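You operate a simulated robot arm through the tools that you are given. There is no shell and no other tool.

The job below is to be done with a simulated robot arm. You get a single attempt, and the scene is never put back.

TASK
Lock the clamped meter's cover and seal it with the green seal from the SEALS drawer.
Fine: shut the drawer.

It is judged by the outcome, as a careful person would: the job done as asked, and still so three seconds after it is handed in. It fails if anything else is knocked over, pushed out of place, dropped, spilled or broken. A push-on lid holds only when it is set on centred and level and pressed home; a screw cap is set on level and turned clockwise until tight.

THE ROBOT
A 7-joint arm with a three-finger gripper, fixed in place. Base frame: the origin is at the foot of the arm, x ahead of it, y to its left, z up; the work surface is at about z = 80. Readings come in cm, rad, newtons and seconds.
Its first joint turns from -2.897 to 2.897 rad. Payload 2.69 kg.
The tool frame sits at the grasp point between the pads (the TCP): z along the fingers, y along the line on which they close. The tips reach 3 cm beyond it. Largest opening 12.8 cm; the body of the gripper starts 11.7 cm behind the TCP.
Orientation is that of the tool frame in the base frame, as a unit quaternion [w, x, y, z]. With the fingers straight down and closing along the base's y, the tool's x points along the base's -x, its y along +y and its z along -z.

THE INTERFACE
- The arm moves only by the tool apply_moves. Its argument "steps" is a list of rows, each a list of 7 numbers: the shift along the tool's x, y, z in units of 500 mm (1.0 is 500 mm), then the turn, a rotation vector about the tool's x, y, z in units of 60 degrees (1.0 is 60 degrees), then the opening, from 0 (shut) to 1 (fully open). In form: [[dx, dy, dz, wx, wy, wz, fingers], ...]. A call has 1 to 20 rows; each row is the pose to reach, as a shift and turn from the pose commanded when the call began, along the tool's axes at that moment. A call with a number of a shift or a turn outside -1 to 1 is refused whole. Each row takes 0.2 s and may step no farther than 5 cm and 0.15 rad from the row before; otherwise, or with a gripper value out of range, the whole call is refused. A pose out of reach is approached as far as the arm can. The call stops where the force on the tool passes 90 N (or 10 N more than at its start, if that is more) or the arm is blocked; 0.2 s more then pass. The fingers move at their own pace and stop on an object; they squeeze with about 23 N. The grip force told is the motor's: it shows also when the fingers shut on nothing. Time passes only in rows, and 0.2 s behind the last, so rows that repeat a pose let the fingers close. It gives the time, the measured TCP pose, the force on the tool (base axes), the opening and the grip force at its end, in the units of the frame above (readings bear some noise), with the torque about the TCP (base axes, N m) and any sound that the robot's microphone picked up.
- Cameras (640 x 400 px; columns grow to the right, rows downward): "scene" is fixed at [6.24, 50.61, 153.88]; the picture's right is [0.82, 0.57, 0.00], its down [0.54, -0.77, -0.34] and it looks along [-0.19, 0.28, -0.94] (base axes); focal length 214 px, centre (320, 200). "wrist" rides on the gripper at [5.8, 5.4, -13.1] in the tool frame; the picture's right is [-0.68, 0.74, 0.00], its down [-0.62, -0.57, -0.55] and it looks along [-0.40, -0.37, 0.84] (tool axes); focal length 234 px, centre (320, 200). There is no depth. A picture from a camera that has moved, and an enlarged one, comes with that camera's place and axes in the base frame and with its lens. The place of the scene camera against the robot may be out by one fixed shift of up to 1.8 cm in any direction.
- get_image(camera): a new picture of that camera. No time passes.
- slide_trunk(by): slides the trunk up (or, below 0, down) by that many cm; the arm rides with it, the base frame stays. It gives what a move gives, with no picture.
- close_up(camera, box): a new picture of the part [left, top, right, bottom] of that camera's present view, enlarged. No time passes.
- hand_in(): hands the job in; it is judged then, once.

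Nothing tells you positions but the pictures and the camera data. Unless the task says otherwise, let go and move clear before handing in.

The tools are called after "Call:" as name(argument=value, ...) on one line, values as JSON. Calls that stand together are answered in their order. apply_moves: Moves the arm, as the interface text tells. Its arguments: {"type":"object","properties":{"steps":{"type":"array","items":{"type":"array","items":{"type":"number"}}}},"required":["steps"]} The other tools are called the same way: slide_trunk (by) slides the trunk up or down; get_image (camera) takes a picture; close_up (camera, box) takes an enlarged picture of a part of a camera's view; hand_in () hands the job in.

At the start:

```text
t: 0.0
ee_pos: [58.38, 53.02, 129.89]
ee_rot: [0.0, 0.001, 1.0, 0.0]
contact_force: [-0.2, 0.2, 0.1]
torque: [-0.04, 0.04, 0.02]
finger_gap: 12.8
grip_force: 0.0
trunk travel left (down, up): [-15.0, 20.0]
```

scene: 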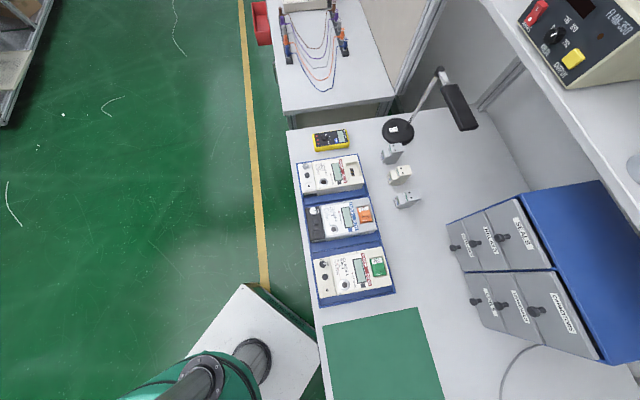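
wrist: 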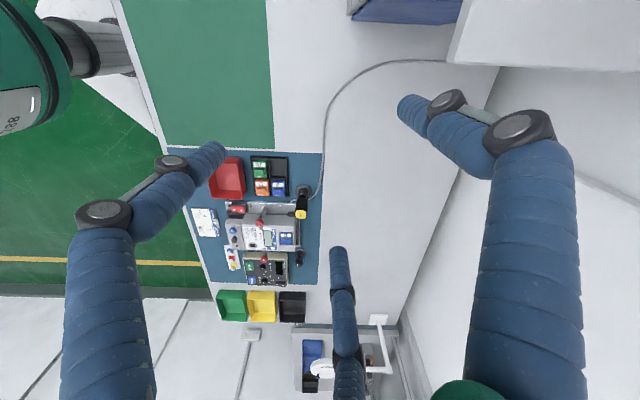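

I see a bench with three meters on blue holders, a cabinet of drawers at the right, and a second workplace in the wrist view. I'll look closer at each area before moving.

Call:
close_up(camera="scene", box=[280, 110, 440, 210])

Call:
close_up(camera="scene", box=[280, 210, 440, 310])

Call:
close_up(camera="scene", box=[440, 180, 640, 370])

Call:
close_up(camera="wrist", box=[170, 140, 330, 330])

```text
4.00 times, centred on (360, 160) of scene
camera zoom: at [6.24, 50.61, 153.88], right [0.82, 0.57, 0.0], down [0.54, -0.77, -0.34], along [-0.19, 0.28, -0.94], focal length 858 px, centre (160, 360)
```

zoom: 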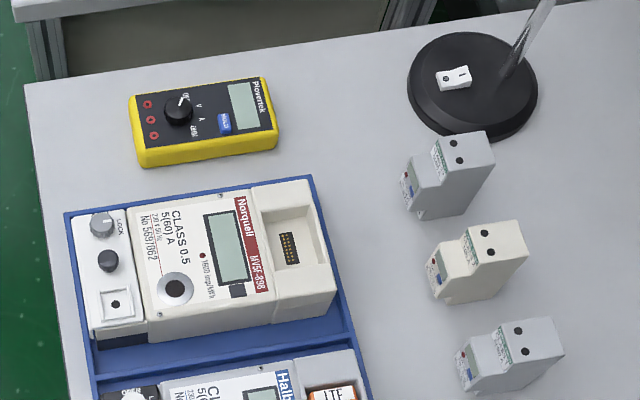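

```text
4.00 times, centred on (360, 260) of scene
camera zoom: at [6.24, 50.61, 153.88], right [0.82, 0.57, 0.0], down [0.54, -0.77, -0.34], along [-0.19, 0.28, -0.94], focal length 858 px, centre (160, -40)
```

zoom: 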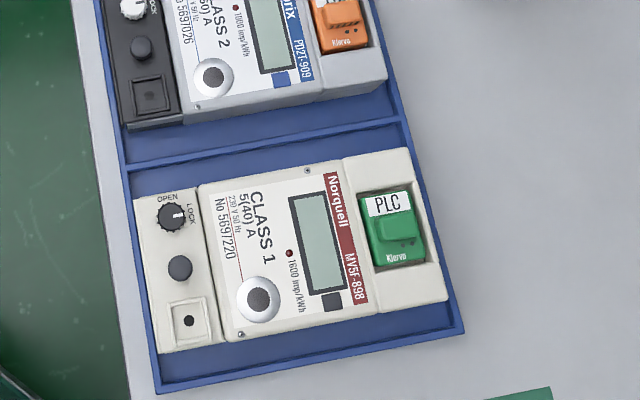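

```text
2.11 times, centred on (540, 275) of scene
camera zoom: at [6.24, 50.61, 153.88], right [0.82, 0.57, 0.0], down [0.54, -0.77, -0.34], along [-0.19, 0.28, -0.94], focal length 452 px, centre (-143, 42)
```

zoom: 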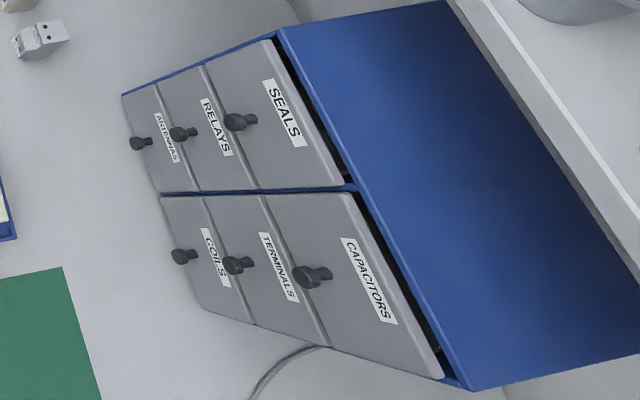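

```text
2.11 times, centred on (250, 235) of wrist
camera zoom: at [52.53, 58.59, 142.96], right [0.68, 0.74, 0.0], down [0.62, -0.57, 0.55], along [0.4, -0.37, -0.84], focal length 493 px, centre (467, 126)
```

zoom: 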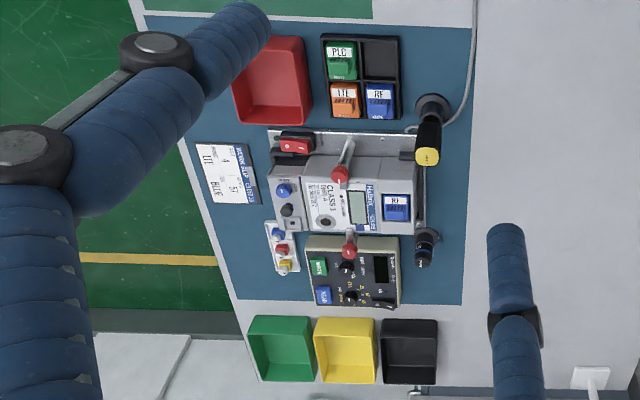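

The clamped meter is in a fixture on the blue mat (roughly x 73, y 15), and the cabinet stands ahead-left with SEALS as its top-left drawer. I'll zoom in on both more.

Call:
close_up(camera="wrist", box=[215, 185, 320, 250])

Call:
close_up(camera="wrist", box=[180, 235, 310, 320])

Call:
close_up(camera="wrist", box=[639, 0, 640, 400])

Call:
close_up(camera="scene", box=[319, 399, 321, 400])

```text
6.10 times, centred on (268, 218) of wrist
camera zoom: at [52.53, 58.59, 142.96], right [0.68, 0.74, 0.0], down [0.62, -0.57, 0.55], along [0.4, -0.37, -0.84], focal length 1427 px, centre (640, 93)
```

zoom: 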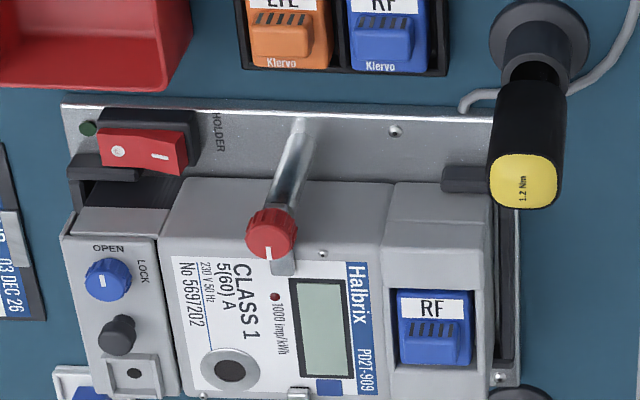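

```text
4.71 times, centred on (245, 278) of wrist
camera zoom: at [52.53, 58.59, 142.96], right [0.68, 0.74, 0.0], down [0.62, -0.57, 0.55], along [0.4, -0.37, -0.84], focal length 1102 px, centre (673, -165)
```

zoom: 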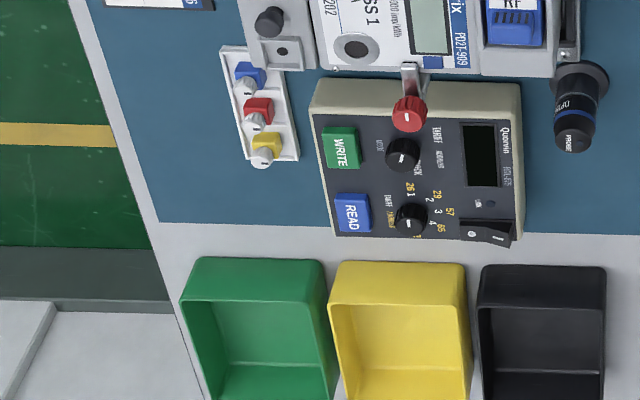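

```text
1.00 times, centred on (640, 200) of wrist (not enlarged: the box is as wide or as high as the picture)
camera zoom: at [52.53, 58.59, 142.96], right [0.68, 0.74, 0.0], down [0.62, -0.57, 0.55], along [0.4, -0.37, -0.84], focal length 234 px, centre (0, 200)
```

zoom: 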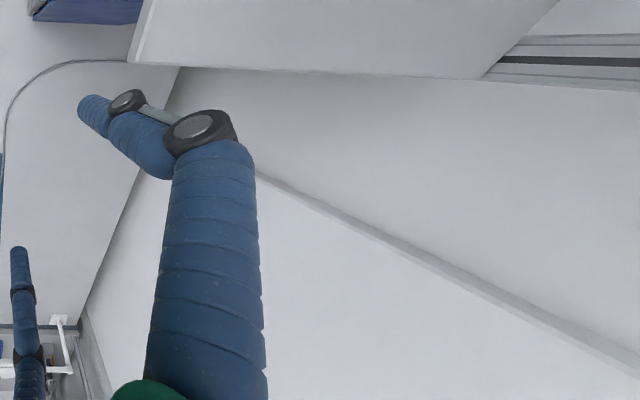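

```text
16.00 times, centred on (320, 400) of scene
camera zoom: at [6.24, 50.61, 153.88], right [0.82, 0.57, 0.0], down [0.54, -0.77, -0.34], along [-0.19, 0.28, -0.94], focal length 3432 px, centre (320, -2992)
```

zoom: 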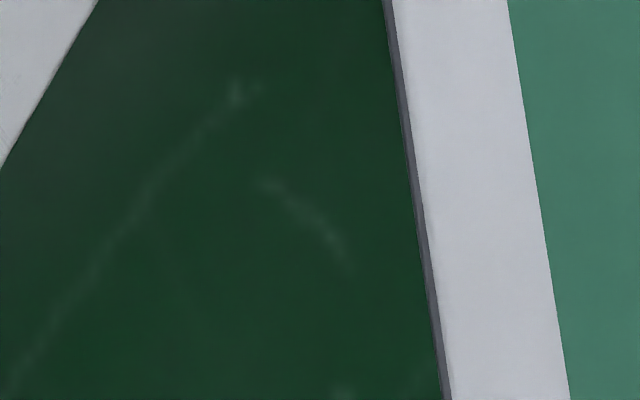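

The clamped meter (Halbrix) has a blue OPEN/LOCK knob, a black handle and an empty seal socket on its left strip; the three seals on the mat are blue, red and yellow, so green must be in the drawer. I'll move over toward the fixture for a nearer look, staying high.

Call:
apply_moves(steps=[[-0.03, -0.08, 0.0, 0, 0, 0, 1], [-0.06, -0.16, 0.0, 0, 0, 0, 1], [-0.09, -0.24, 0.0, 0, 0, 0, 1], [-0.12, -0.32, 0.0, 0, 0, 0, 1], [-0.15, -0.4, 0.02, 0, 0, 0, 1], [-0.18, -0.48, 0.05, 0, 0, 0, 1], [-0.2, -0.54, 0.1, 0, 0, 0, 1]])

Call:
get_image(camera="wrist")

```text
t: 1.6
ee_pos: [68.73, 25.8, 124.76]
ee_rot: [0.001, 0.0, 1.0, -0.001]
contact_force: [0.3, 0.2, -0.5]
torque: [-0.01, -0.02, -0.03]
finger_gap: 12.83
grip_force: 0.0
trunk travel left (down, up): [-15.0, 20.0]
```

```text
taken
camera wrist: at [62.83, 31.39, 137.82], right [0.68, 0.74, 0.0], down [0.62, -0.57, 0.55], along [0.4, -0.37, -0.84], focal length 234 px, centre (320, 200)
```

wrist: 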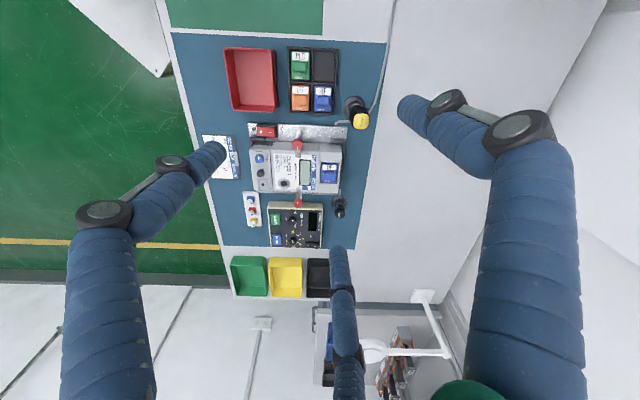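

The blue sleeves are the gripper's own fingers, as they ride with the camera. I'll shut the fingers once here in free air to see how they move.

Call:
apply_moves(steps=[[0, 0, 0, 0, 0, 0, 0], [0, 0, 0, 0, 0, 0, 0], [0, 0, 0, 0, 0, 0, 0]])

Call:
get_image(camera="wrist")

```text
t: 2.4
ee_pos: [68.81, 25.94, 124.86]
ee_rot: [0.0, 0.0, 1.0, 0.0]
contact_force: [-0.4, -0.1, 0.4]
torque: [0.01, 0.0, -0.02]
finger_gap: 0.22
grip_force: 22.8
trunk travel left (down, up): [-15.0, 20.0]
```

```text
taken
camera wrist: at [62.83, 31.45, 137.83], right [0.68, 0.74, 0.0], down [0.62, -0.57, 0.55], along [0.4, -0.37, -0.84], focal length 234 px, centre (320, 200)
```

wrist: 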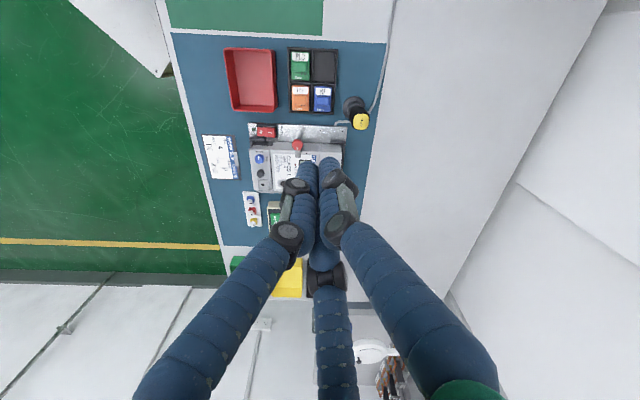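

The three visible fingers close onto the centre point. I'll reopen partway and zoom on the meter and the work card from here.

Call:
close_up(camera="wrist", box=[240, 135, 290, 205])

Call:
close_up(camera="wrist", box=[200, 130, 242, 182])

Call:
close_up(camera="wrist", box=[235, 185, 275, 230])

```text
5.71 times, centred on (265, 170) of wrist
camera zoom: at [62.83, 31.45, 137.83], right [0.68, 0.74, 0.0], down [0.62, -0.57, 0.55], along [0.4, -0.37, -0.84], focal length 1338 px, centre (634, 371)
```

zoom: 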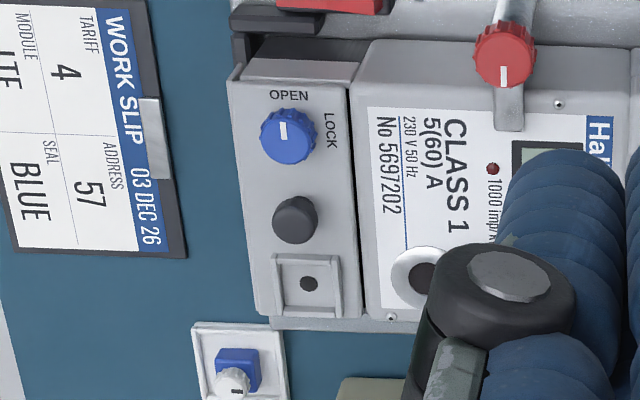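

```text
7.69 times, centred on (221, 156) of wrist
camera zoom: at [62.83, 31.45, 137.83], right [0.68, 0.74, 0.0], down [0.62, -0.57, 0.55], along [0.4, -0.37, -0.84], focal length 1801 px, centre (1082, 538)
```

zoom: 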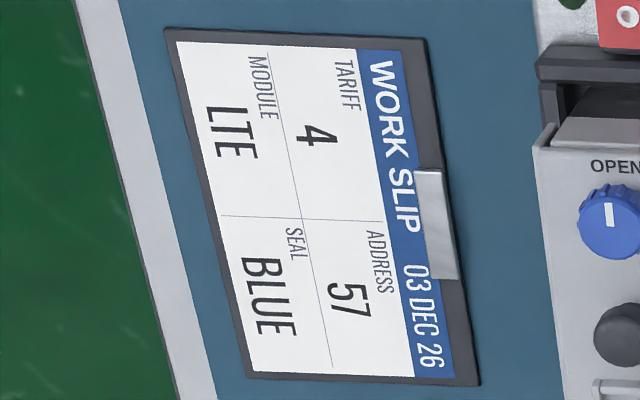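

```text
8.89 times, centred on (255, 208) of wrist
camera zoom: at [62.83, 31.45, 137.83], right [0.68, 0.74, 0.0], down [0.62, -0.57, 0.55], along [0.4, -0.37, -0.84], focal length 2082 px, centre (898, 133)
```

zoom: 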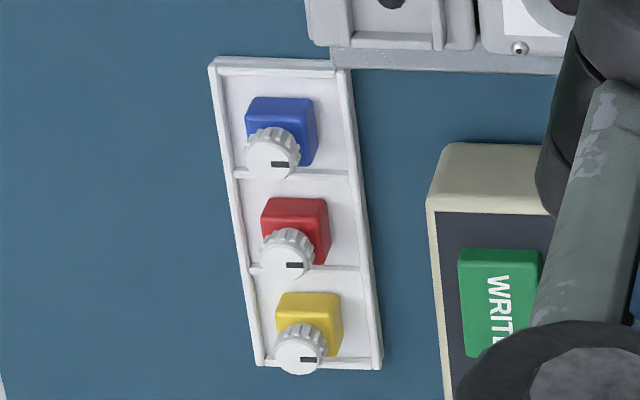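

The knob's white mark points at OPEN, with LOCK 90° clockwise from it; the knob is near (68.4, 8.8, 91) and the socket near (73.6, 2.9, 89), and the bench is turned about 45° to the base. I'll go closer with the fingers open to measure them well.

Call:
apply_moves(steps=[[0, -0.05, 0.07, 0, 0, 0, 1], [0, -0.1, 0.14, 0, 0, 0, 1], [0, -0.15, 0.21, 0, 0, 0, 1], [0, -0.2, 0.27, 0, 0, 0, 1], [0, -0.2, 0.27, 0, 0, 0, 1]])

Call:
get_image(camera="wrist")

```text
t: 3.6
ee_pos: [68.65, 16.18, 111.15]
ee_rot: [0.0, 0.001, 1.0, 0.001]
contact_force: [0.8, -0.2, 0.2]
torque: [0.07, 0.08, 0.0]
finger_gap: 12.81
grip_force: 0.0
trunk travel left (down, up): [-15.0, 20.0]
```

```text
taken
camera wrist: at [62.73, 21.64, 124.19], right [0.68, 0.74, 0.0], down [0.62, -0.57, 0.55], along [0.4, -0.37, -0.84], focal length 234 px, centre (320, 200)
```

wrist: 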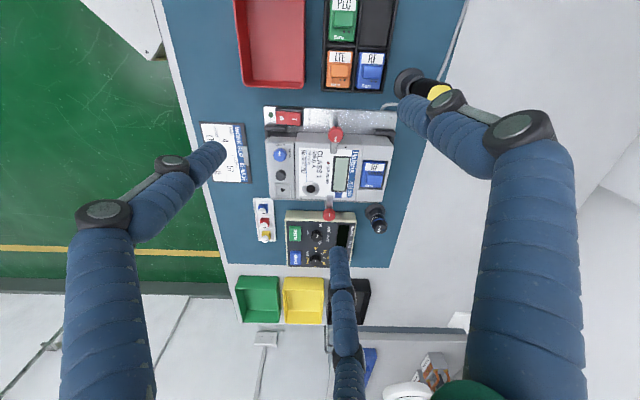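

Call:
close_up(camera="wrist", box=[255, 125, 319, 205])

Call:
close_up(camera="wrist", box=[260, 95, 410, 189])

Call:
close_up(camera="wrist", box=[245, 180, 295, 250])

```text
5.00 times, centred on (287, 165) of wrist
camera zoom: at [62.73, 21.64, 124.19], right [0.68, 0.74, 0.0], down [0.62, -0.57, 0.55], along [0.4, -0.37, -0.84], focal length 1171 px, centre (485, 375)
```

zoom: 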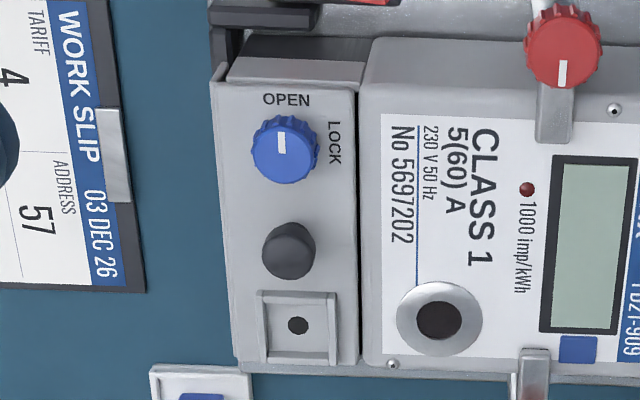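

```text
4.26 times, centred on (335, 142) of wrist
camera zoom: at [62.73, 21.64, 124.19], right [0.68, 0.74, 0.0], down [0.62, -0.57, 0.55], along [0.4, -0.37, -0.84], focal length 996 px, centre (256, 447)
```

zoom: 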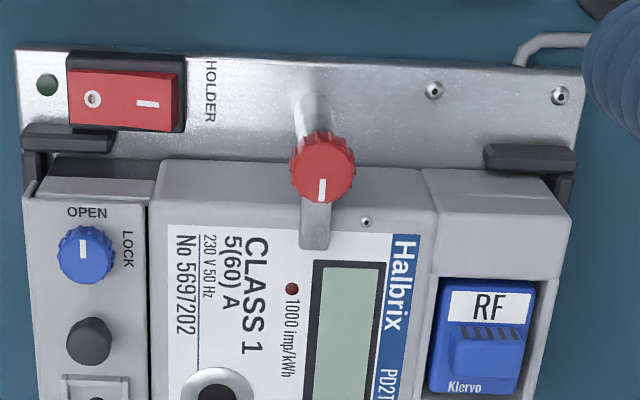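

```text
5.71 times, centred on (270, 215) of wrist
camera zoom: at [62.73, 21.64, 124.19], right [0.68, 0.74, 0.0], down [0.62, -0.57, 0.55], along [0.4, -0.37, -0.84], focal length 1338 px, centre (606, 114)
```

zoom: 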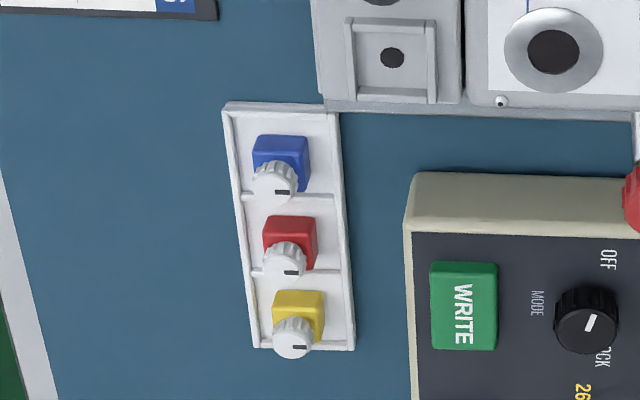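

The knob top comes out near (69.3, 6.8, 88), handle (71.8, 4.2), socket (74.5, 1.3), and nothing in the fixture rises above about z 92. I'll go down over the knob to z≈100 for a precise look.

Call:
apply_moves(steps=[[-0.005, -0.07, 0.06, 0, 0, 0, 1], [-0.01, -0.13, 0.12, 0, 0, 0, 1], [-0.013, -0.188, 0.2, 0, 0, 0, 1], [-0.013, -0.188, 0.22, 0, 0, 0, 1], [-0.013, -0.188, 0.22, 0, 0, 0, 1]])

Call:
get_image(camera="wrist")

Call:
close_up(camera="wrist", box=[250, 130, 410, 230])

```text
t: 4.8
ee_pos: [69.19, 6.62, 100.07]
ee_rot: [0.0, 0.0, 1.0, 0.0]
contact_force: [0.0, 0.2, 0.2]
torque: [0.01, 0.05, 0.0]
finger_gap: 12.79
grip_force: 0.0
trunk travel left (down, up): [-15.0, 20.0]
```

```text
taken
camera wrist: at [63.2, 12.17, 113.34], right [0.68, 0.74, 0.0], down [0.62, -0.57, 0.55], along [0.4, -0.37, -0.84], focal length 234 px, centre (320, 200)
```

wrist: 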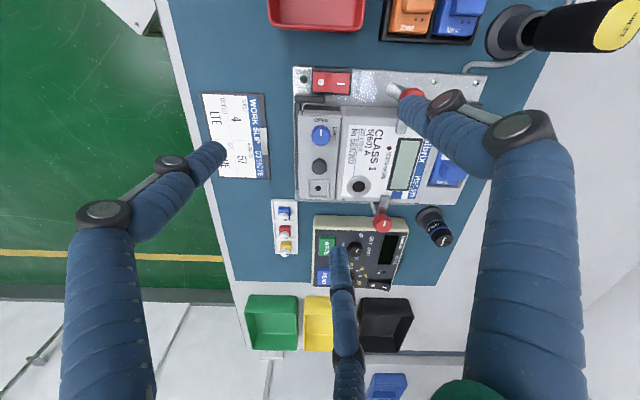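

```text
4.00 times, centred on (330, 180) of wrist
camera zoom: at [63.2, 12.17, 113.34], right [0.68, 0.74, 0.0], down [0.62, -0.57, 0.55], along [0.4, -0.37, -0.84], focal length 937 px, centre (280, 280)
```

zoom: 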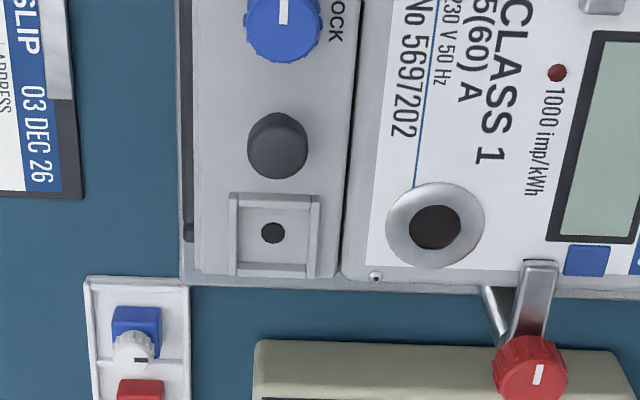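

Call:
close_up(camera="wrist", box=[290, 105, 350, 155])

Call:
close_up(camera="wrist", box=[260, 180, 345, 260])

```text
8.00 times, centred on (320, 130) of wrist
camera zoom: at [63.2, 12.17, 113.34], right [0.68, 0.74, 0.0], down [0.62, -0.57, 0.55], along [0.4, -0.37, -0.84], focal length 1873 px, centre (320, 760)
```

zoom: 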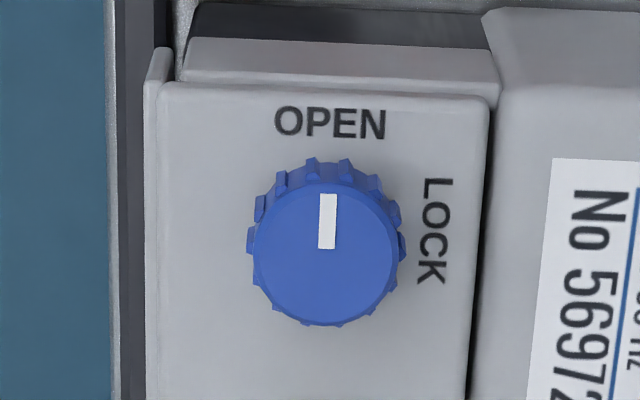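

```text
5.00 times, centred on (302, 220) of wrist
camera zoom: at [63.2, 12.17, 113.34], right [0.68, 0.74, 0.0], down [0.62, -0.57, 0.55], along [0.4, -0.37, -0.84], focal length 1171 px, centre (408, 100)
```

zoom: 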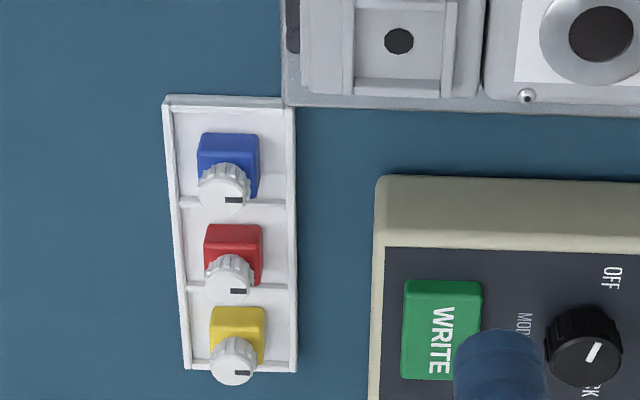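

The lock knob is a flat disk about 2.1 cm across, its top at about (69.45, 6.5, 87.5), mark on OPEN. I'll narrow the fingers to about 3.2 cm and come down to just above it, then look again.

Call:
apply_moves(steps=[[-0.003, -0.001, 0.05, 0, 0, 0, 0.25], [-0.0052, -0.0018, 0.11, 0, 0, 0, 0.25], [-0.0052, -0.0018, 0.16, 0, 0, 0, 0.25], [-0.0052, -0.0018, 0.16, 0, 0, 0, 0.25]])

Call:
get_image(camera="wrist")

Call:
close_up(camera="wrist", box=[260, 100, 380, 200])

```text
t: 5.8
ee_pos: [69.29, 6.64, 92.24]
ee_rot: [0.0, 0.0, 1.0, 0.0]
contact_force: [0.4, -0.8, -0.3]
torque: [0.03, 0.01, 0.02]
finger_gap: 3.2
grip_force: 0.0
trunk travel left (down, up): [-15.0, 20.0]
```

```text
taken
camera wrist: at [63.32, 12.1, 105.32], right [0.68, 0.74, 0.0], down [0.62, -0.57, 0.55], along [0.4, -0.37, -0.84], focal length 234 px, centre (320, 200)
```

wrist: 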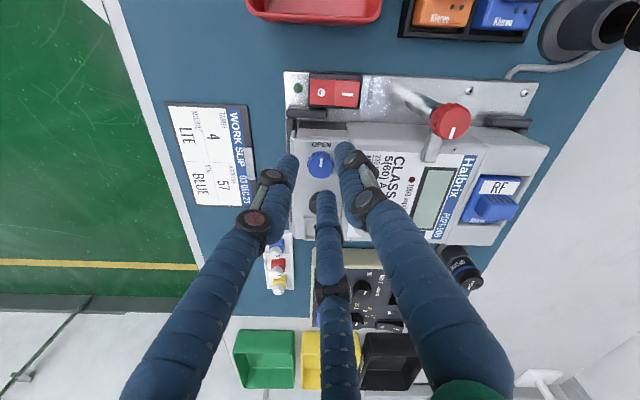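

```text
4.00 times, centred on (320, 150) of wrist
camera zoom: at [63.32, 12.1, 105.32], right [0.68, 0.74, 0.0], down [0.62, -0.57, 0.55], along [0.4, -0.37, -0.84], focal length 937 px, centre (320, 400)
```

zoom: 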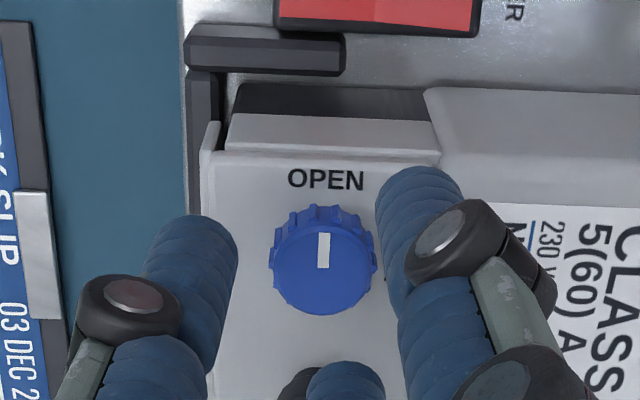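

The fingers straddle the knob nicely; it sits about (+0.3, −0.2) from my axis. I'll centre on it and go down about 1.8 cm, watching the force.

Call:
apply_moves(steps=[[-0.006, -0.004, 0.01, 0, 0, 0, 0.25], [-0.006, -0.004, 0.02, 0, 0, 0, 0.25], [-0.006, -0.004, 0.028, 0, 0, 0, 0.25], [-0.006, -0.004, 0.034, 0, 0, 0, 0.25]])

Call:
close_up(camera="wrist", box=[260, 100, 380, 200])

```text
t: 6.9
ee_pos: [70.38, 6.27, 91.42]
ee_rot: [0.009, 0.0, 1.0, 0.001]
contact_force: [2.4, 0.2, 20.0]
torque: [-0.36, -0.41, 0.13]
finger_gap: 3.47
grip_force: 0.3
trunk travel left (down, up): [-15.0, 20.0]
stopped in row 4: the force on the tool passed its limit at 93 N (the readings are from after the stop); the commanded pose is now the measured one
```

```text
4.00 times, centred on (320, 150) of wrist
camera zoom: at [64.32, 11.76, 104.48], right [0.68, 0.74, 0.01], down [0.61, -0.57, 0.56], along [0.42, -0.37, -0.83], focal length 937 px, centre (320, 400)
```

zoom: 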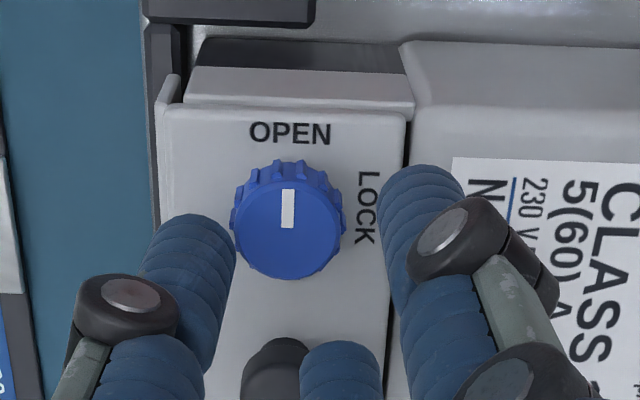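

The tool met something at the tips (93 N) — most likely the black handle beside the knob. I'll back straight up and re-measure before choosing another finger direction.

Call:
apply_moves(steps=[[0, 0, -0.03, 0, 0, 0, 0.25], [0.01, 0.0, -0.1, 0, 0, 0, 0.25], [0.015, 0, -0.18, 0, 0, 0, 1], [0.015, 0, -0.18, 0, 0, 0, 1], [0.015, 0, -0.18, 0, 0, 0, 1]])

Call:
get_image(camera="wrist")

Call:
close_up(camera="wrist", box=[270, 110, 370, 172])

Call:
close_up(camera="wrist", box=[270, 140, 370, 202])

```text
t: 8.1
ee_pos: [69.29, 6.28, 100.27]
ee_rot: [0.005, 0.0, 1.0, -0.001]
contact_force: [-0.6, 0.2, -1.1]
torque: [0.01, 0.0, 0.0]
finger_gap: 12.83
grip_force: 0.1
trunk travel left (down, up): [-15.0, 20.0]
```

```text
taken
camera wrist: at [63.26, 11.78, 113.33], right [0.68, 0.74, 0.01], down [0.61, -0.57, 0.56], along [0.41, -0.37, -0.83], focal length 234 px, centre (320, 200)
```

wrist: 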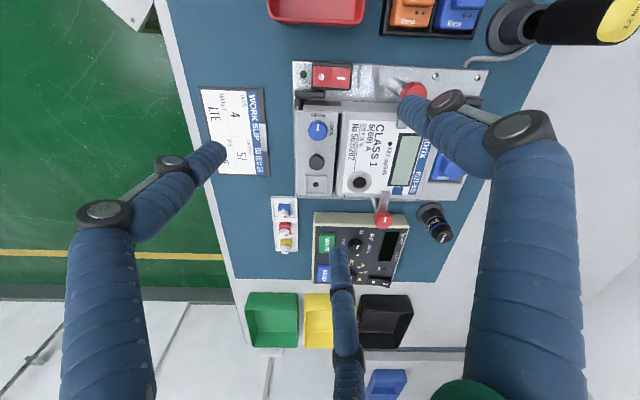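

```text
6.40 times, centred on (320, 141) of wrist
camera zoom: at [63.26, 11.78, 113.33], right [0.68, 0.74, 0.01], down [0.61, -0.57, 0.56], along [0.41, -0.37, -0.83], focal length 1499 px, centre (320, 578)
```

zoom: 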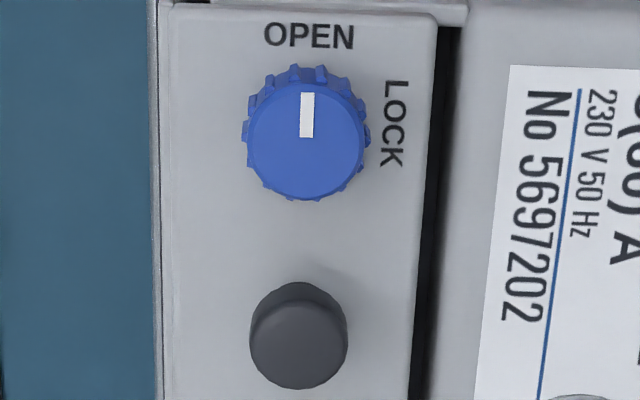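

```text
6.40 times, centred on (320, 171) of wrist
camera zoom: at [63.26, 11.78, 113.33], right [0.68, 0.74, 0.01], down [0.61, -0.57, 0.56], along [0.41, -0.37, -0.83], focal length 1499 px, centre (320, 386)
```

zoom: 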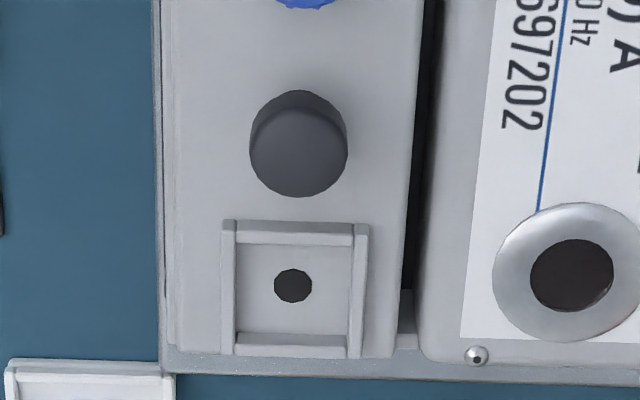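

The cover strip now shows a wider gap toward the meter body than before, so my contact may have nudged the unlocked cover slightly. I'll look at both edges of it closely.

Call:
close_up(camera="wrist", box=[285, 85, 345, 125])

Call:
close_up(camera="wrist", box=[285, 120, 365, 205])

Call:
close_up(camera="wrist", box=[285, 55, 485, 210])

```text
10.00 times, centred on (315, 105) of wrist
camera zoom: at [63.26, 11.78, 113.33], right [0.68, 0.74, 0.01], down [0.61, -0.57, 0.56], along [0.41, -0.37, -0.83], focal length 2342 px, centre (370, 1150)
```

zoom: 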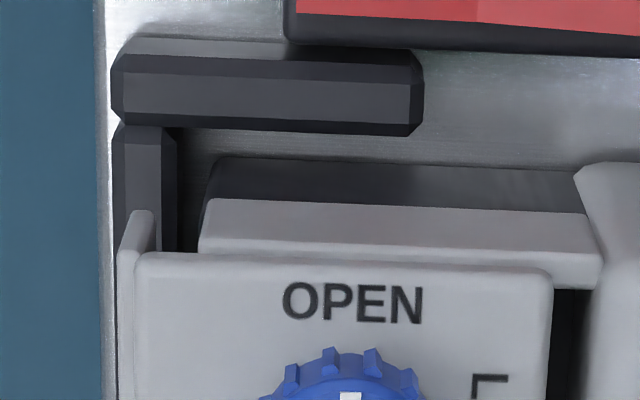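

```text
4.71 times, centred on (325, 162) of wrist
camera zoom: at [63.26, 11.78, 113.33], right [0.68, 0.74, 0.01], down [0.61, -0.57, 0.56], along [0.41, -0.37, -0.83], focal length 1102 px, centre (296, 376)
```

zoom: 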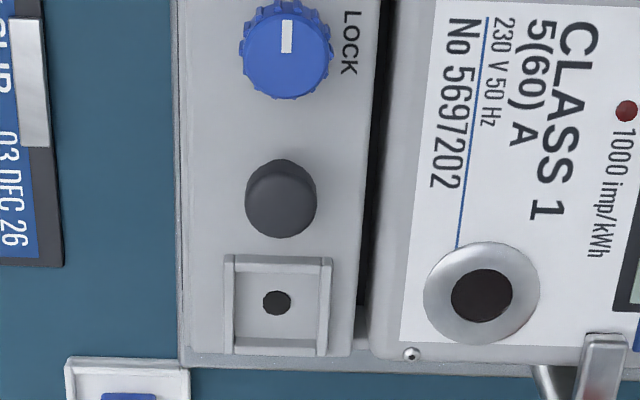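

```text
2.58 times, centred on (385, 132) of wrist
camera zoom: at [63.26, 11.78, 113.33], right [0.68, 0.74, 0.01], down [0.61, -0.57, 0.56], along [0.41, -0.37, -0.83], focal length 604 px, centre (152, 374)
```

zoom: 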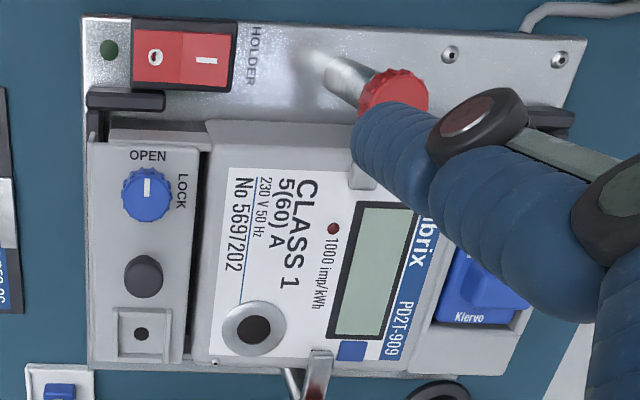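

The unlocked cover is a slide-on strip and it has slipped about 0.35 cm to its left; I'll slide it shut again by its black handle before locking. First I'll remove the small tilt and turn the tool 45° so the fingers close across the strip.

Call:
apply_moves(steps=[[0, 0, 0, 0, 0.0095, 0, 1], [0, 0, 0, 0, 0.0095, 0, 1]])

Call:
apply_moves(steps=[[0, 0, 0, 0, 0, 0.125, 1], [0, 0, 0, 0, 0, 0.25, 1], [0, 0, 0, 0, 0, 0.375, 1], [0, 0, 0, 0, 0, 0.5, 1], [0, 0, 0, 0, 0, 0.625, 1], [0, 0, 0, 0, 0, 0.75, 1], [0, 0, 0, 0, 0, 0.75, 1]])

Call:
get_image(camera="wrist")

```text
t: 8.7
ee_pos: [69.19, 6.28, 100.34]
ee_rot: [0.001, 0.0, 1.0, 0.0]
contact_force: [0.1, -0.2, -0.8]
torque: [-0.01, 0.0, 0.02]
finger_gap: 12.81
grip_force: 0.2
trunk travel left (down, up): [-15.0, 20.0]
```

```text
t: 10.3
ee_pos: [69.39, 6.44, 100.17]
ee_rot: [0.001, 0.384, 0.923, 0.0]
contact_force: [0.6, 0.1, 0.9]
torque: [0.02, 0.02, 0.03]
finger_gap: 12.8
grip_force: 0.2
trunk travel left (down, up): [-15.0, 20.0]
```

```text
taken
camera wrist: at [68.91, 14.32, 113.32], right [1.0, 0.04, 0.0], down [0.03, -0.84, 0.55], along [0.02, -0.55, -0.84], focal length 234 px, centre (320, 200)
```

wrist: 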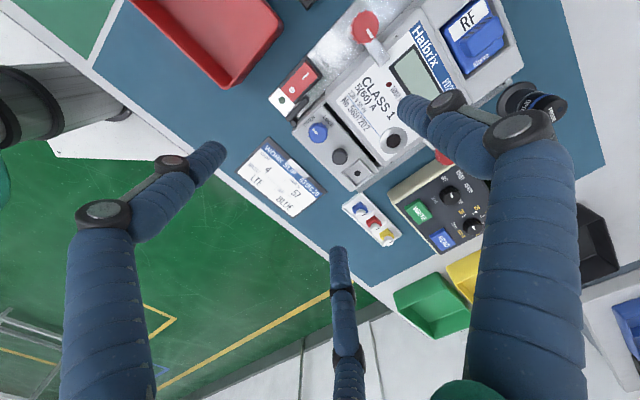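

Call:
close_up(camera="wrist", box=[290, 110, 390, 190])

```text
5.00 times, centred on (340, 150) of wrist
camera zoom: at [68.91, 14.32, 113.32], right [1.0, 0.04, 0.0], down [0.03, -0.84, 0.55], along [0.02, -0.55, -0.84], focal length 1171 px, centre (220, 450)
```

zoom: 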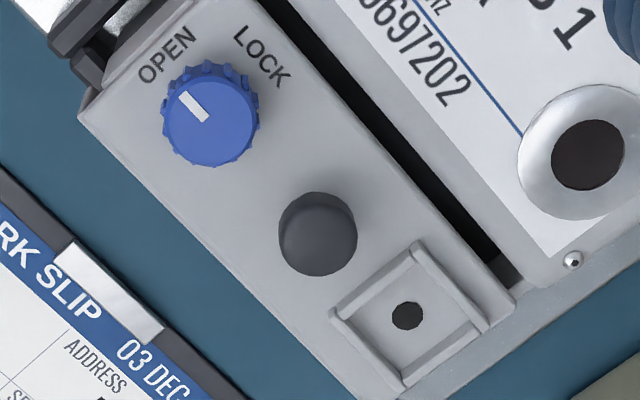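

The handle centre is at about (71.64, 3.83, 88.4), the knob at (69.08, 6.27, 87.5), and the cover gap must be closed. I'll move over the handle with a small opening, still above it, and check alignment.

Call:
apply_moves(steps=[[-0.035, -0.001, 0.03, 0, 0, 0, 0.23], [-0.0707, -0.0026, 0.09, 0, 0, 0, 0.23], [-0.0707, -0.0026, 0.144, 0, 0, 0, 0.23], [-0.0707, -0.0026, 0.144, 0, 0, 0, 0.23], [-0.0707, -0.0026, 0.144, 0, 0, 0, 0.23]])

Call:
close_up(camera="wrist", box=[240, 100, 400, 200])

```text
t: 11.5
ee_pos: [71.52, 3.88, 92.94]
ee_rot: [0.002, 0.383, 0.924, 0.001]
contact_force: [-0.7, 0.8, 0.2]
torque: [-0.02, 0.0, 0.0]
finger_gap: 2.95
grip_force: 0.1
trunk travel left (down, up): [-15.0, 20.0]
```

```text
4.00 times, centred on (320, 150) of wrist
camera zoom: at [71.22, 11.93, 106.11], right [1.0, 0.04, 0.0], down [0.03, -0.84, 0.55], along [0.02, -0.55, -0.84], focal length 937 px, centre (320, 400)
```

zoom: 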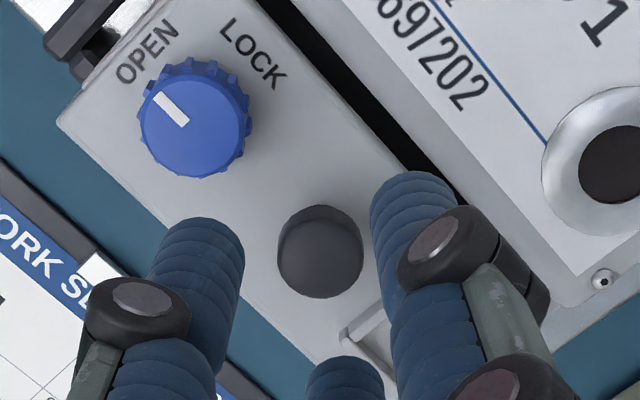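

The handle sits centred between the fingertips. I'll go down about 2.2 cm beside it and check the force before gripping.

Call:
apply_moves(steps=[[0, 0, 0.012, 0, 0, 0, 0.23], [0, 0, 0.022, 0, 0, 0, 0.23], [0, 0, 0.032, 0, 0, 0, 0.23], [0, 0, 0.042, 0, 0, 0, 0.23]])

Call:
close_up(camera="wrist", box=[240, 100, 400, 200])

```text
t: 12.5
ee_pos: [71.73, 3.74, 90.95]
ee_rot: [0.001, 0.383, 0.924, 0.001]
contact_force: [0.0, -0.2, -0.7]
torque: [-0.02, 0.01, 0.0]
finger_gap: 2.98
grip_force: 0.1
trunk travel left (down, up): [-15.0, 20.0]
```

```text
4.00 times, centred on (320, 150) of wrist
camera zoom: at [71.28, 11.75, 104.0], right [1.0, 0.04, 0.0], down [0.03, -0.84, 0.55], along [0.02, -0.55, -0.84], focal length 937 px, centre (320, 400)
```

zoom: 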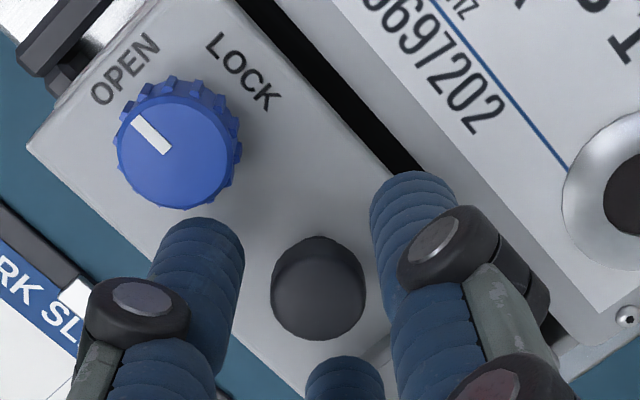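

No contact and well centred. I'll grip the handle.

Call:
apply_moves(steps=[[0, 0, 0, 0, 0, 0, 0], [0, 0, 0, 0, 0, 0, 0], [0, 0, 0, 0, 0, 0, 0]])

Call:
close_up(camera="wrist", box=[240, 100, 400, 200])

```text
t: 13.3
ee_pos: [71.74, 3.82, 90.87]
ee_rot: [0.0, 0.383, 0.924, 0.0]
contact_force: [0.2, 0.5, 0.6]
torque: [0.04, -0.02, 0.07]
finger_gap: 1.76
grip_force: 23.1
trunk travel left (down, up): [-15.0, 20.0]
```

```text
4.00 times, centred on (320, 150) of wrist
camera zoom: at [71.27, 11.75, 104.0], right [1.0, 0.04, 0.0], down [0.03, -0.84, 0.55], along [0.02, -0.55, -0.84], focal length 937 px, centre (320, 400)
```

zoom: 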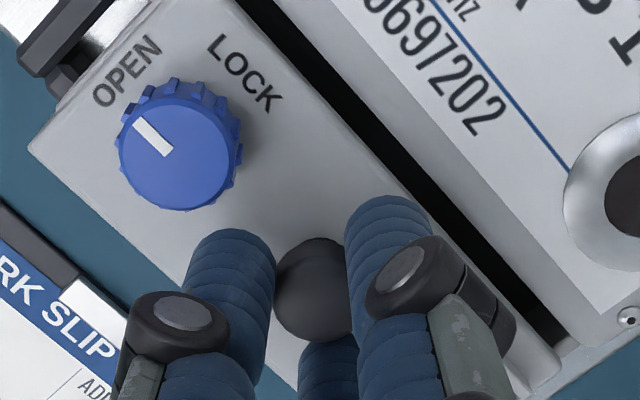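

The handle is held (1.76 cm). I'll slide it gently toward the meter body.

Call:
apply_moves(steps=[[0, 0.002, 0, 0, 0, 0, 0], [0, 0.004, 0, 0, 0, 0, 0], [0, 0.006, 0, 0, 0, 0, 0], [0, 0.006, 0, 0, 0, 0, 0]])

Call:
close_up(camera="wrist", box=[240, 100, 400, 200])

```text
t: 14.3
ee_pos: [71.91, 3.98, 90.84]
ee_rot: [0.0, 0.383, 0.924, 0.001]
contact_force: [-1.0, -1.4, -0.7]
torque: [-0.09, 0.08, 0.01]
finger_gap: 1.74
grip_force: 23.6
trunk travel left (down, up): [-15.0, 20.0]
```

```text
4.00 times, centred on (320, 150) of wrist
camera zoom: at [71.56, 11.99, 104.0], right [1.0, 0.04, 0.0], down [0.03, -0.84, 0.55], along [0.02, -0.55, -0.84], focal length 937 px, centre (320, 400)
```

zoom: 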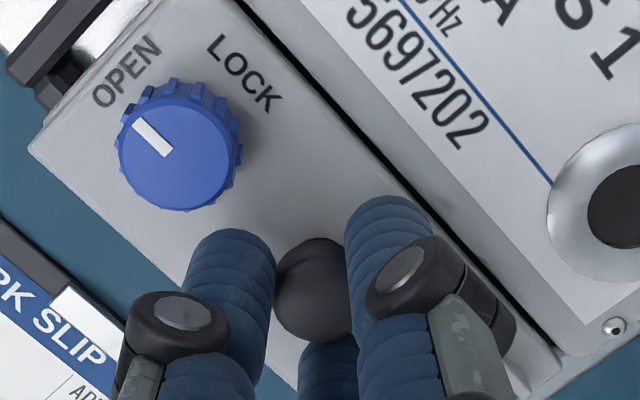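

The cover slid along and the gap has narrowed to about its original width. I'll nudge a little more until it meets its stop.

Call:
apply_moves(steps=[[0, 0.001, 0, 0, 0, 0, 0], [0, 0.002, 0, 0, 0, 0, 0], [0, 0.003, 0, 0, 0, 0, 0], [0, 0.003, 0, 0, 0, 0, 0]])

Call:
close_up(camera="wrist", box=[240, 100, 400, 200])

```text
t: 15.3
ee_pos: [72.1, 3.99, 90.89]
ee_rot: [0.0, 0.383, 0.924, 0.001]
contact_force: [-3.6, -3.0, 5.6]
torque: [-0.07, 0.12, 0.06]
finger_gap: 1.77
grip_force: 22.9
trunk travel left (down, up): [-15.0, 20.0]
```

```text
4.00 times, centred on (320, 150) of wrist
camera zoom: at [71.62, 12.06, 104.0], right [1.0, 0.04, 0.0], down [0.03, -0.84, 0.55], along [0.02, -0.55, -0.84], focal length 937 px, centre (320, 400)
```

zoom: 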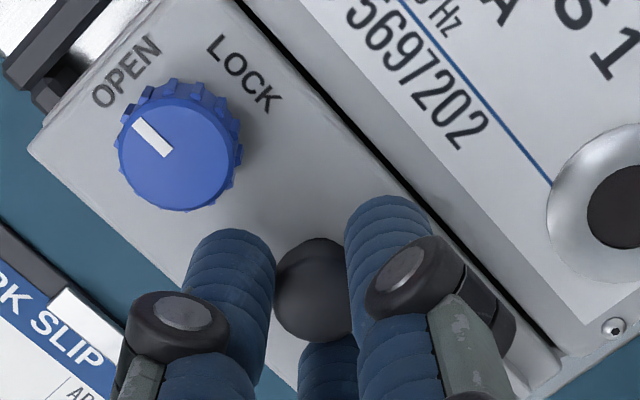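

Force is rising, so the stop is near; one more small push to confirm it.

Call:
apply_moves(steps=[[0, 0.002, 0, 0, 0, 0, 0], [0, 0.004, 0, 0, 0, 0, 0], [0, 0.004, 0, 0, 0, 0, 0]])

Call:
close_up(camera="wrist", box=[240, 100, 400, 200])

```text
t: 16.1
ee_pos: [72.24, 4.23, 90.89]
ee_rot: [0.0, 0.382, 0.924, 0.0]
contact_force: [-2.2, -3.3, 2.2]
torque: [-0.16, 0.04, -0.01]
finger_gap: 1.74
grip_force: 23.0
trunk travel left (down, up): [-15.0, 20.0]
```

```text
4.00 times, centred on (320, 150) of wrist
camera zoom: at [71.83, 12.21, 103.99], right [1.0, 0.04, 0.0], down [0.03, -0.84, 0.55], along [0.02, -0.55, -0.84], focal length 937 px, centre (320, 400)
```

zoom: 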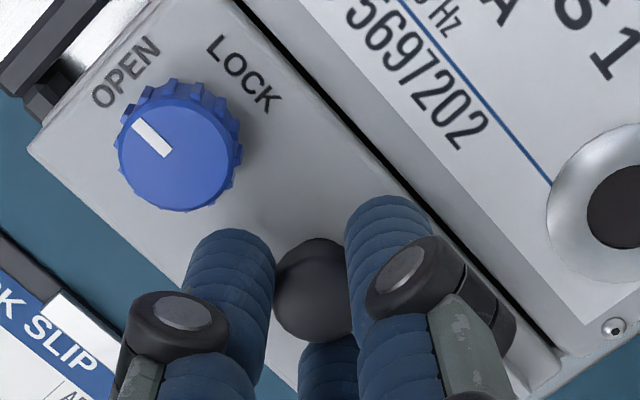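

The last push moved the whole meter a couple of millimetres in its nest, so the cover is fully home on its stop; I'll correct that slight shift once the cover is locked. Now I'll let go, rise, and look at the whole fixture.

Call:
apply_moves(steps=[[0, 0, 0, 0, 0, 0, 0.23], [0, 0, 0, 0, 0, 0, 0.23], [0, 0, -0.04, 0, 0, 0, 0.23], [0, 0, -0.1, 0, 0, 0, 0.23], [0, 0, -0.18, 0, 0, 0, 1], [0, 0, -0.18, 0, 0, 0, 1], [0, 0, -0.18, 0, 0, 0, 1]])

Call:
get_image(camera="wrist")

Call:
close_up(camera="wrist", box=[250, 100, 410, 200])

Call:
close_up(camera="wrist", box=[250, 0, 550, 190])

```text
t: 17.7
ee_pos: [72.35, 4.29, 99.76]
ee_rot: [0.001, 0.383, 0.924, 0.0]
contact_force: [-0.1, 0.7, 0.0]
torque: [-0.01, 0.0, 0.04]
finger_gap: 12.81
grip_force: 0.1
trunk travel left (down, up): [-15.0, 20.0]
```

```text
taken
camera wrist: at [71.97, 12.29, 112.91], right [1.0, 0.04, 0.0], down [0.03, -0.84, 0.55], along [0.02, -0.55, -0.84], focal length 234 px, centre (320, 200)
```

wrist: 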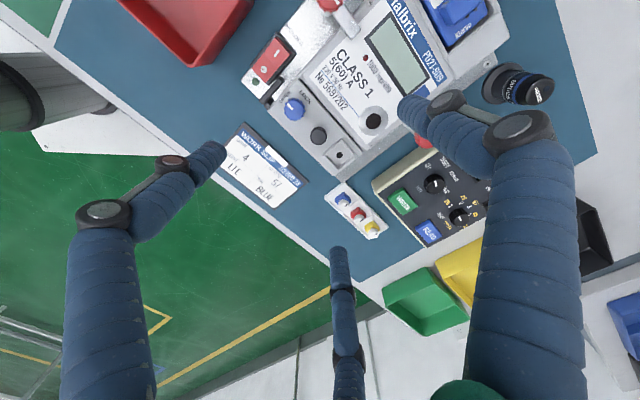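

```text
4.00 times, centred on (330, 150) of wrist
camera zoom: at [71.97, 12.29, 112.91], right [1.0, 0.04, 0.0], down [0.03, -0.84, 0.55], along [0.02, -0.55, -0.84], focal length 937 px, centre (280, 400)
```

zoom: 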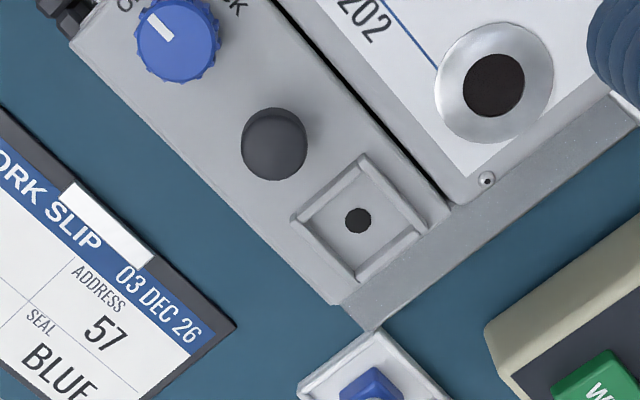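

```text
2.11 times, centred on (400, 95) of wrist
camera zoom: at [71.97, 12.29, 112.91], right [1.0, 0.04, 0.0], down [0.03, -0.84, 0.55], along [0.02, -0.55, -0.84], focal length 493 px, centre (152, 421)
```

zoom: 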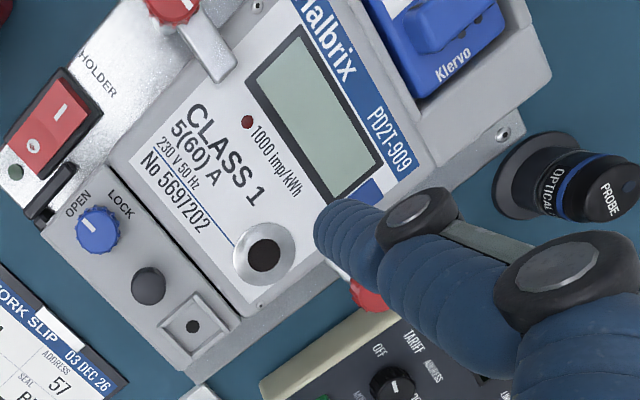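

The cover is shut again; the knob is now at about (69.58, 6.74, 87.5) and still on OPEN. I'll move over the knob with the fingers across the strip, just above it.

Call:
apply_moves(steps=[[0.035, -0.002, 0.03, 0, 0, 0, 0.22], [0.0735, -0.0045, 0.09, 0, 0, 0, 0.22], [0.0735, -0.0045, 0.146, 0, 0, 0, 0.22], [0.0735, -0.0045, 0.146, 0, 0, 0, 0.22], [0.0735, -0.0045, 0.146, 0, 0, 0, 0.22]])

Call:
close_up(camera="wrist", box=[240, 100, 400, 200])

```text
t: 18.9
ee_pos: [69.54, 6.8, 92.58]
ee_rot: [0.0, 0.383, 0.924, 0.001]
contact_force: [-0.2, 0.6, 0.0]
torque: [0.02, 0.03, 0.04]
finger_gap: 2.84
grip_force: 0.1
trunk travel left (down, up): [-15.0, 20.0]
```

```text
4.00 times, centred on (320, 150) of wrist
camera zoom: at [69.09, 14.82, 105.72], right [1.0, 0.04, 0.0], down [0.03, -0.84, 0.55], along [0.02, -0.55, -0.84], focal length 937 px, centre (320, 400)
```

zoom: 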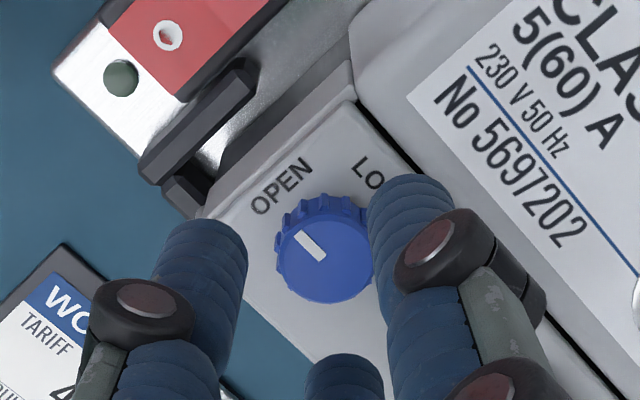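

The knob is centred between the tips. I'll lower in small steps to just above the cover face.

Call:
apply_moves(steps=[[-0.002, -0.0008, 0.012, 0, 0, 0, 0.22], [-0.002, -0.0008, 0.022, 0, 0, 0, 0.22], [-0.002, -0.0008, 0.03, 0, 0, 0, 0.22], [-0.002, -0.0008, 0.037, 0, 0, 0, 0.22], [-0.002, -0.0008, 0.042, 0, 0, 0, 0.22]])

Call:
close_up(camera="wrist", box=[240, 100, 400, 200])

```text
t: 20.1
ee_pos: [69.39, 6.51, 90.46]
ee_rot: [0.0, 0.384, 0.923, 0.001]
contact_force: [-0.9, 0.7, 0.7]
torque: [-0.01, -0.06, 0.02]
finger_gap: 2.82
grip_force: 0.0
trunk travel left (down, up): [-15.0, 20.0]
```

```text
4.00 times, centred on (320, 150) of wrist
camera zoom: at [69.11, 14.53, 103.63], right [1.0, 0.04, 0.0], down [0.03, -0.84, 0.55], along [0.02, -0.55, -0.84], focal length 937 px, centre (320, 400)
```

zoom: 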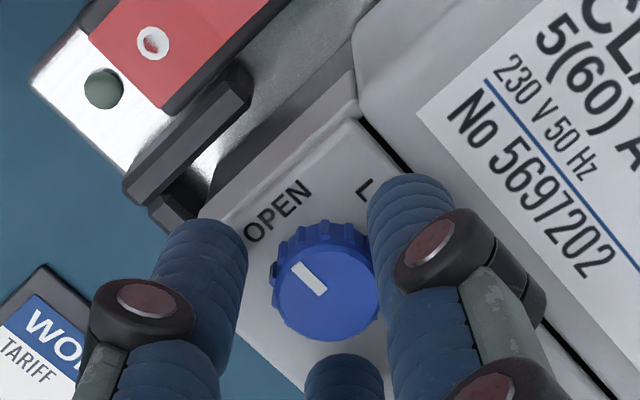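

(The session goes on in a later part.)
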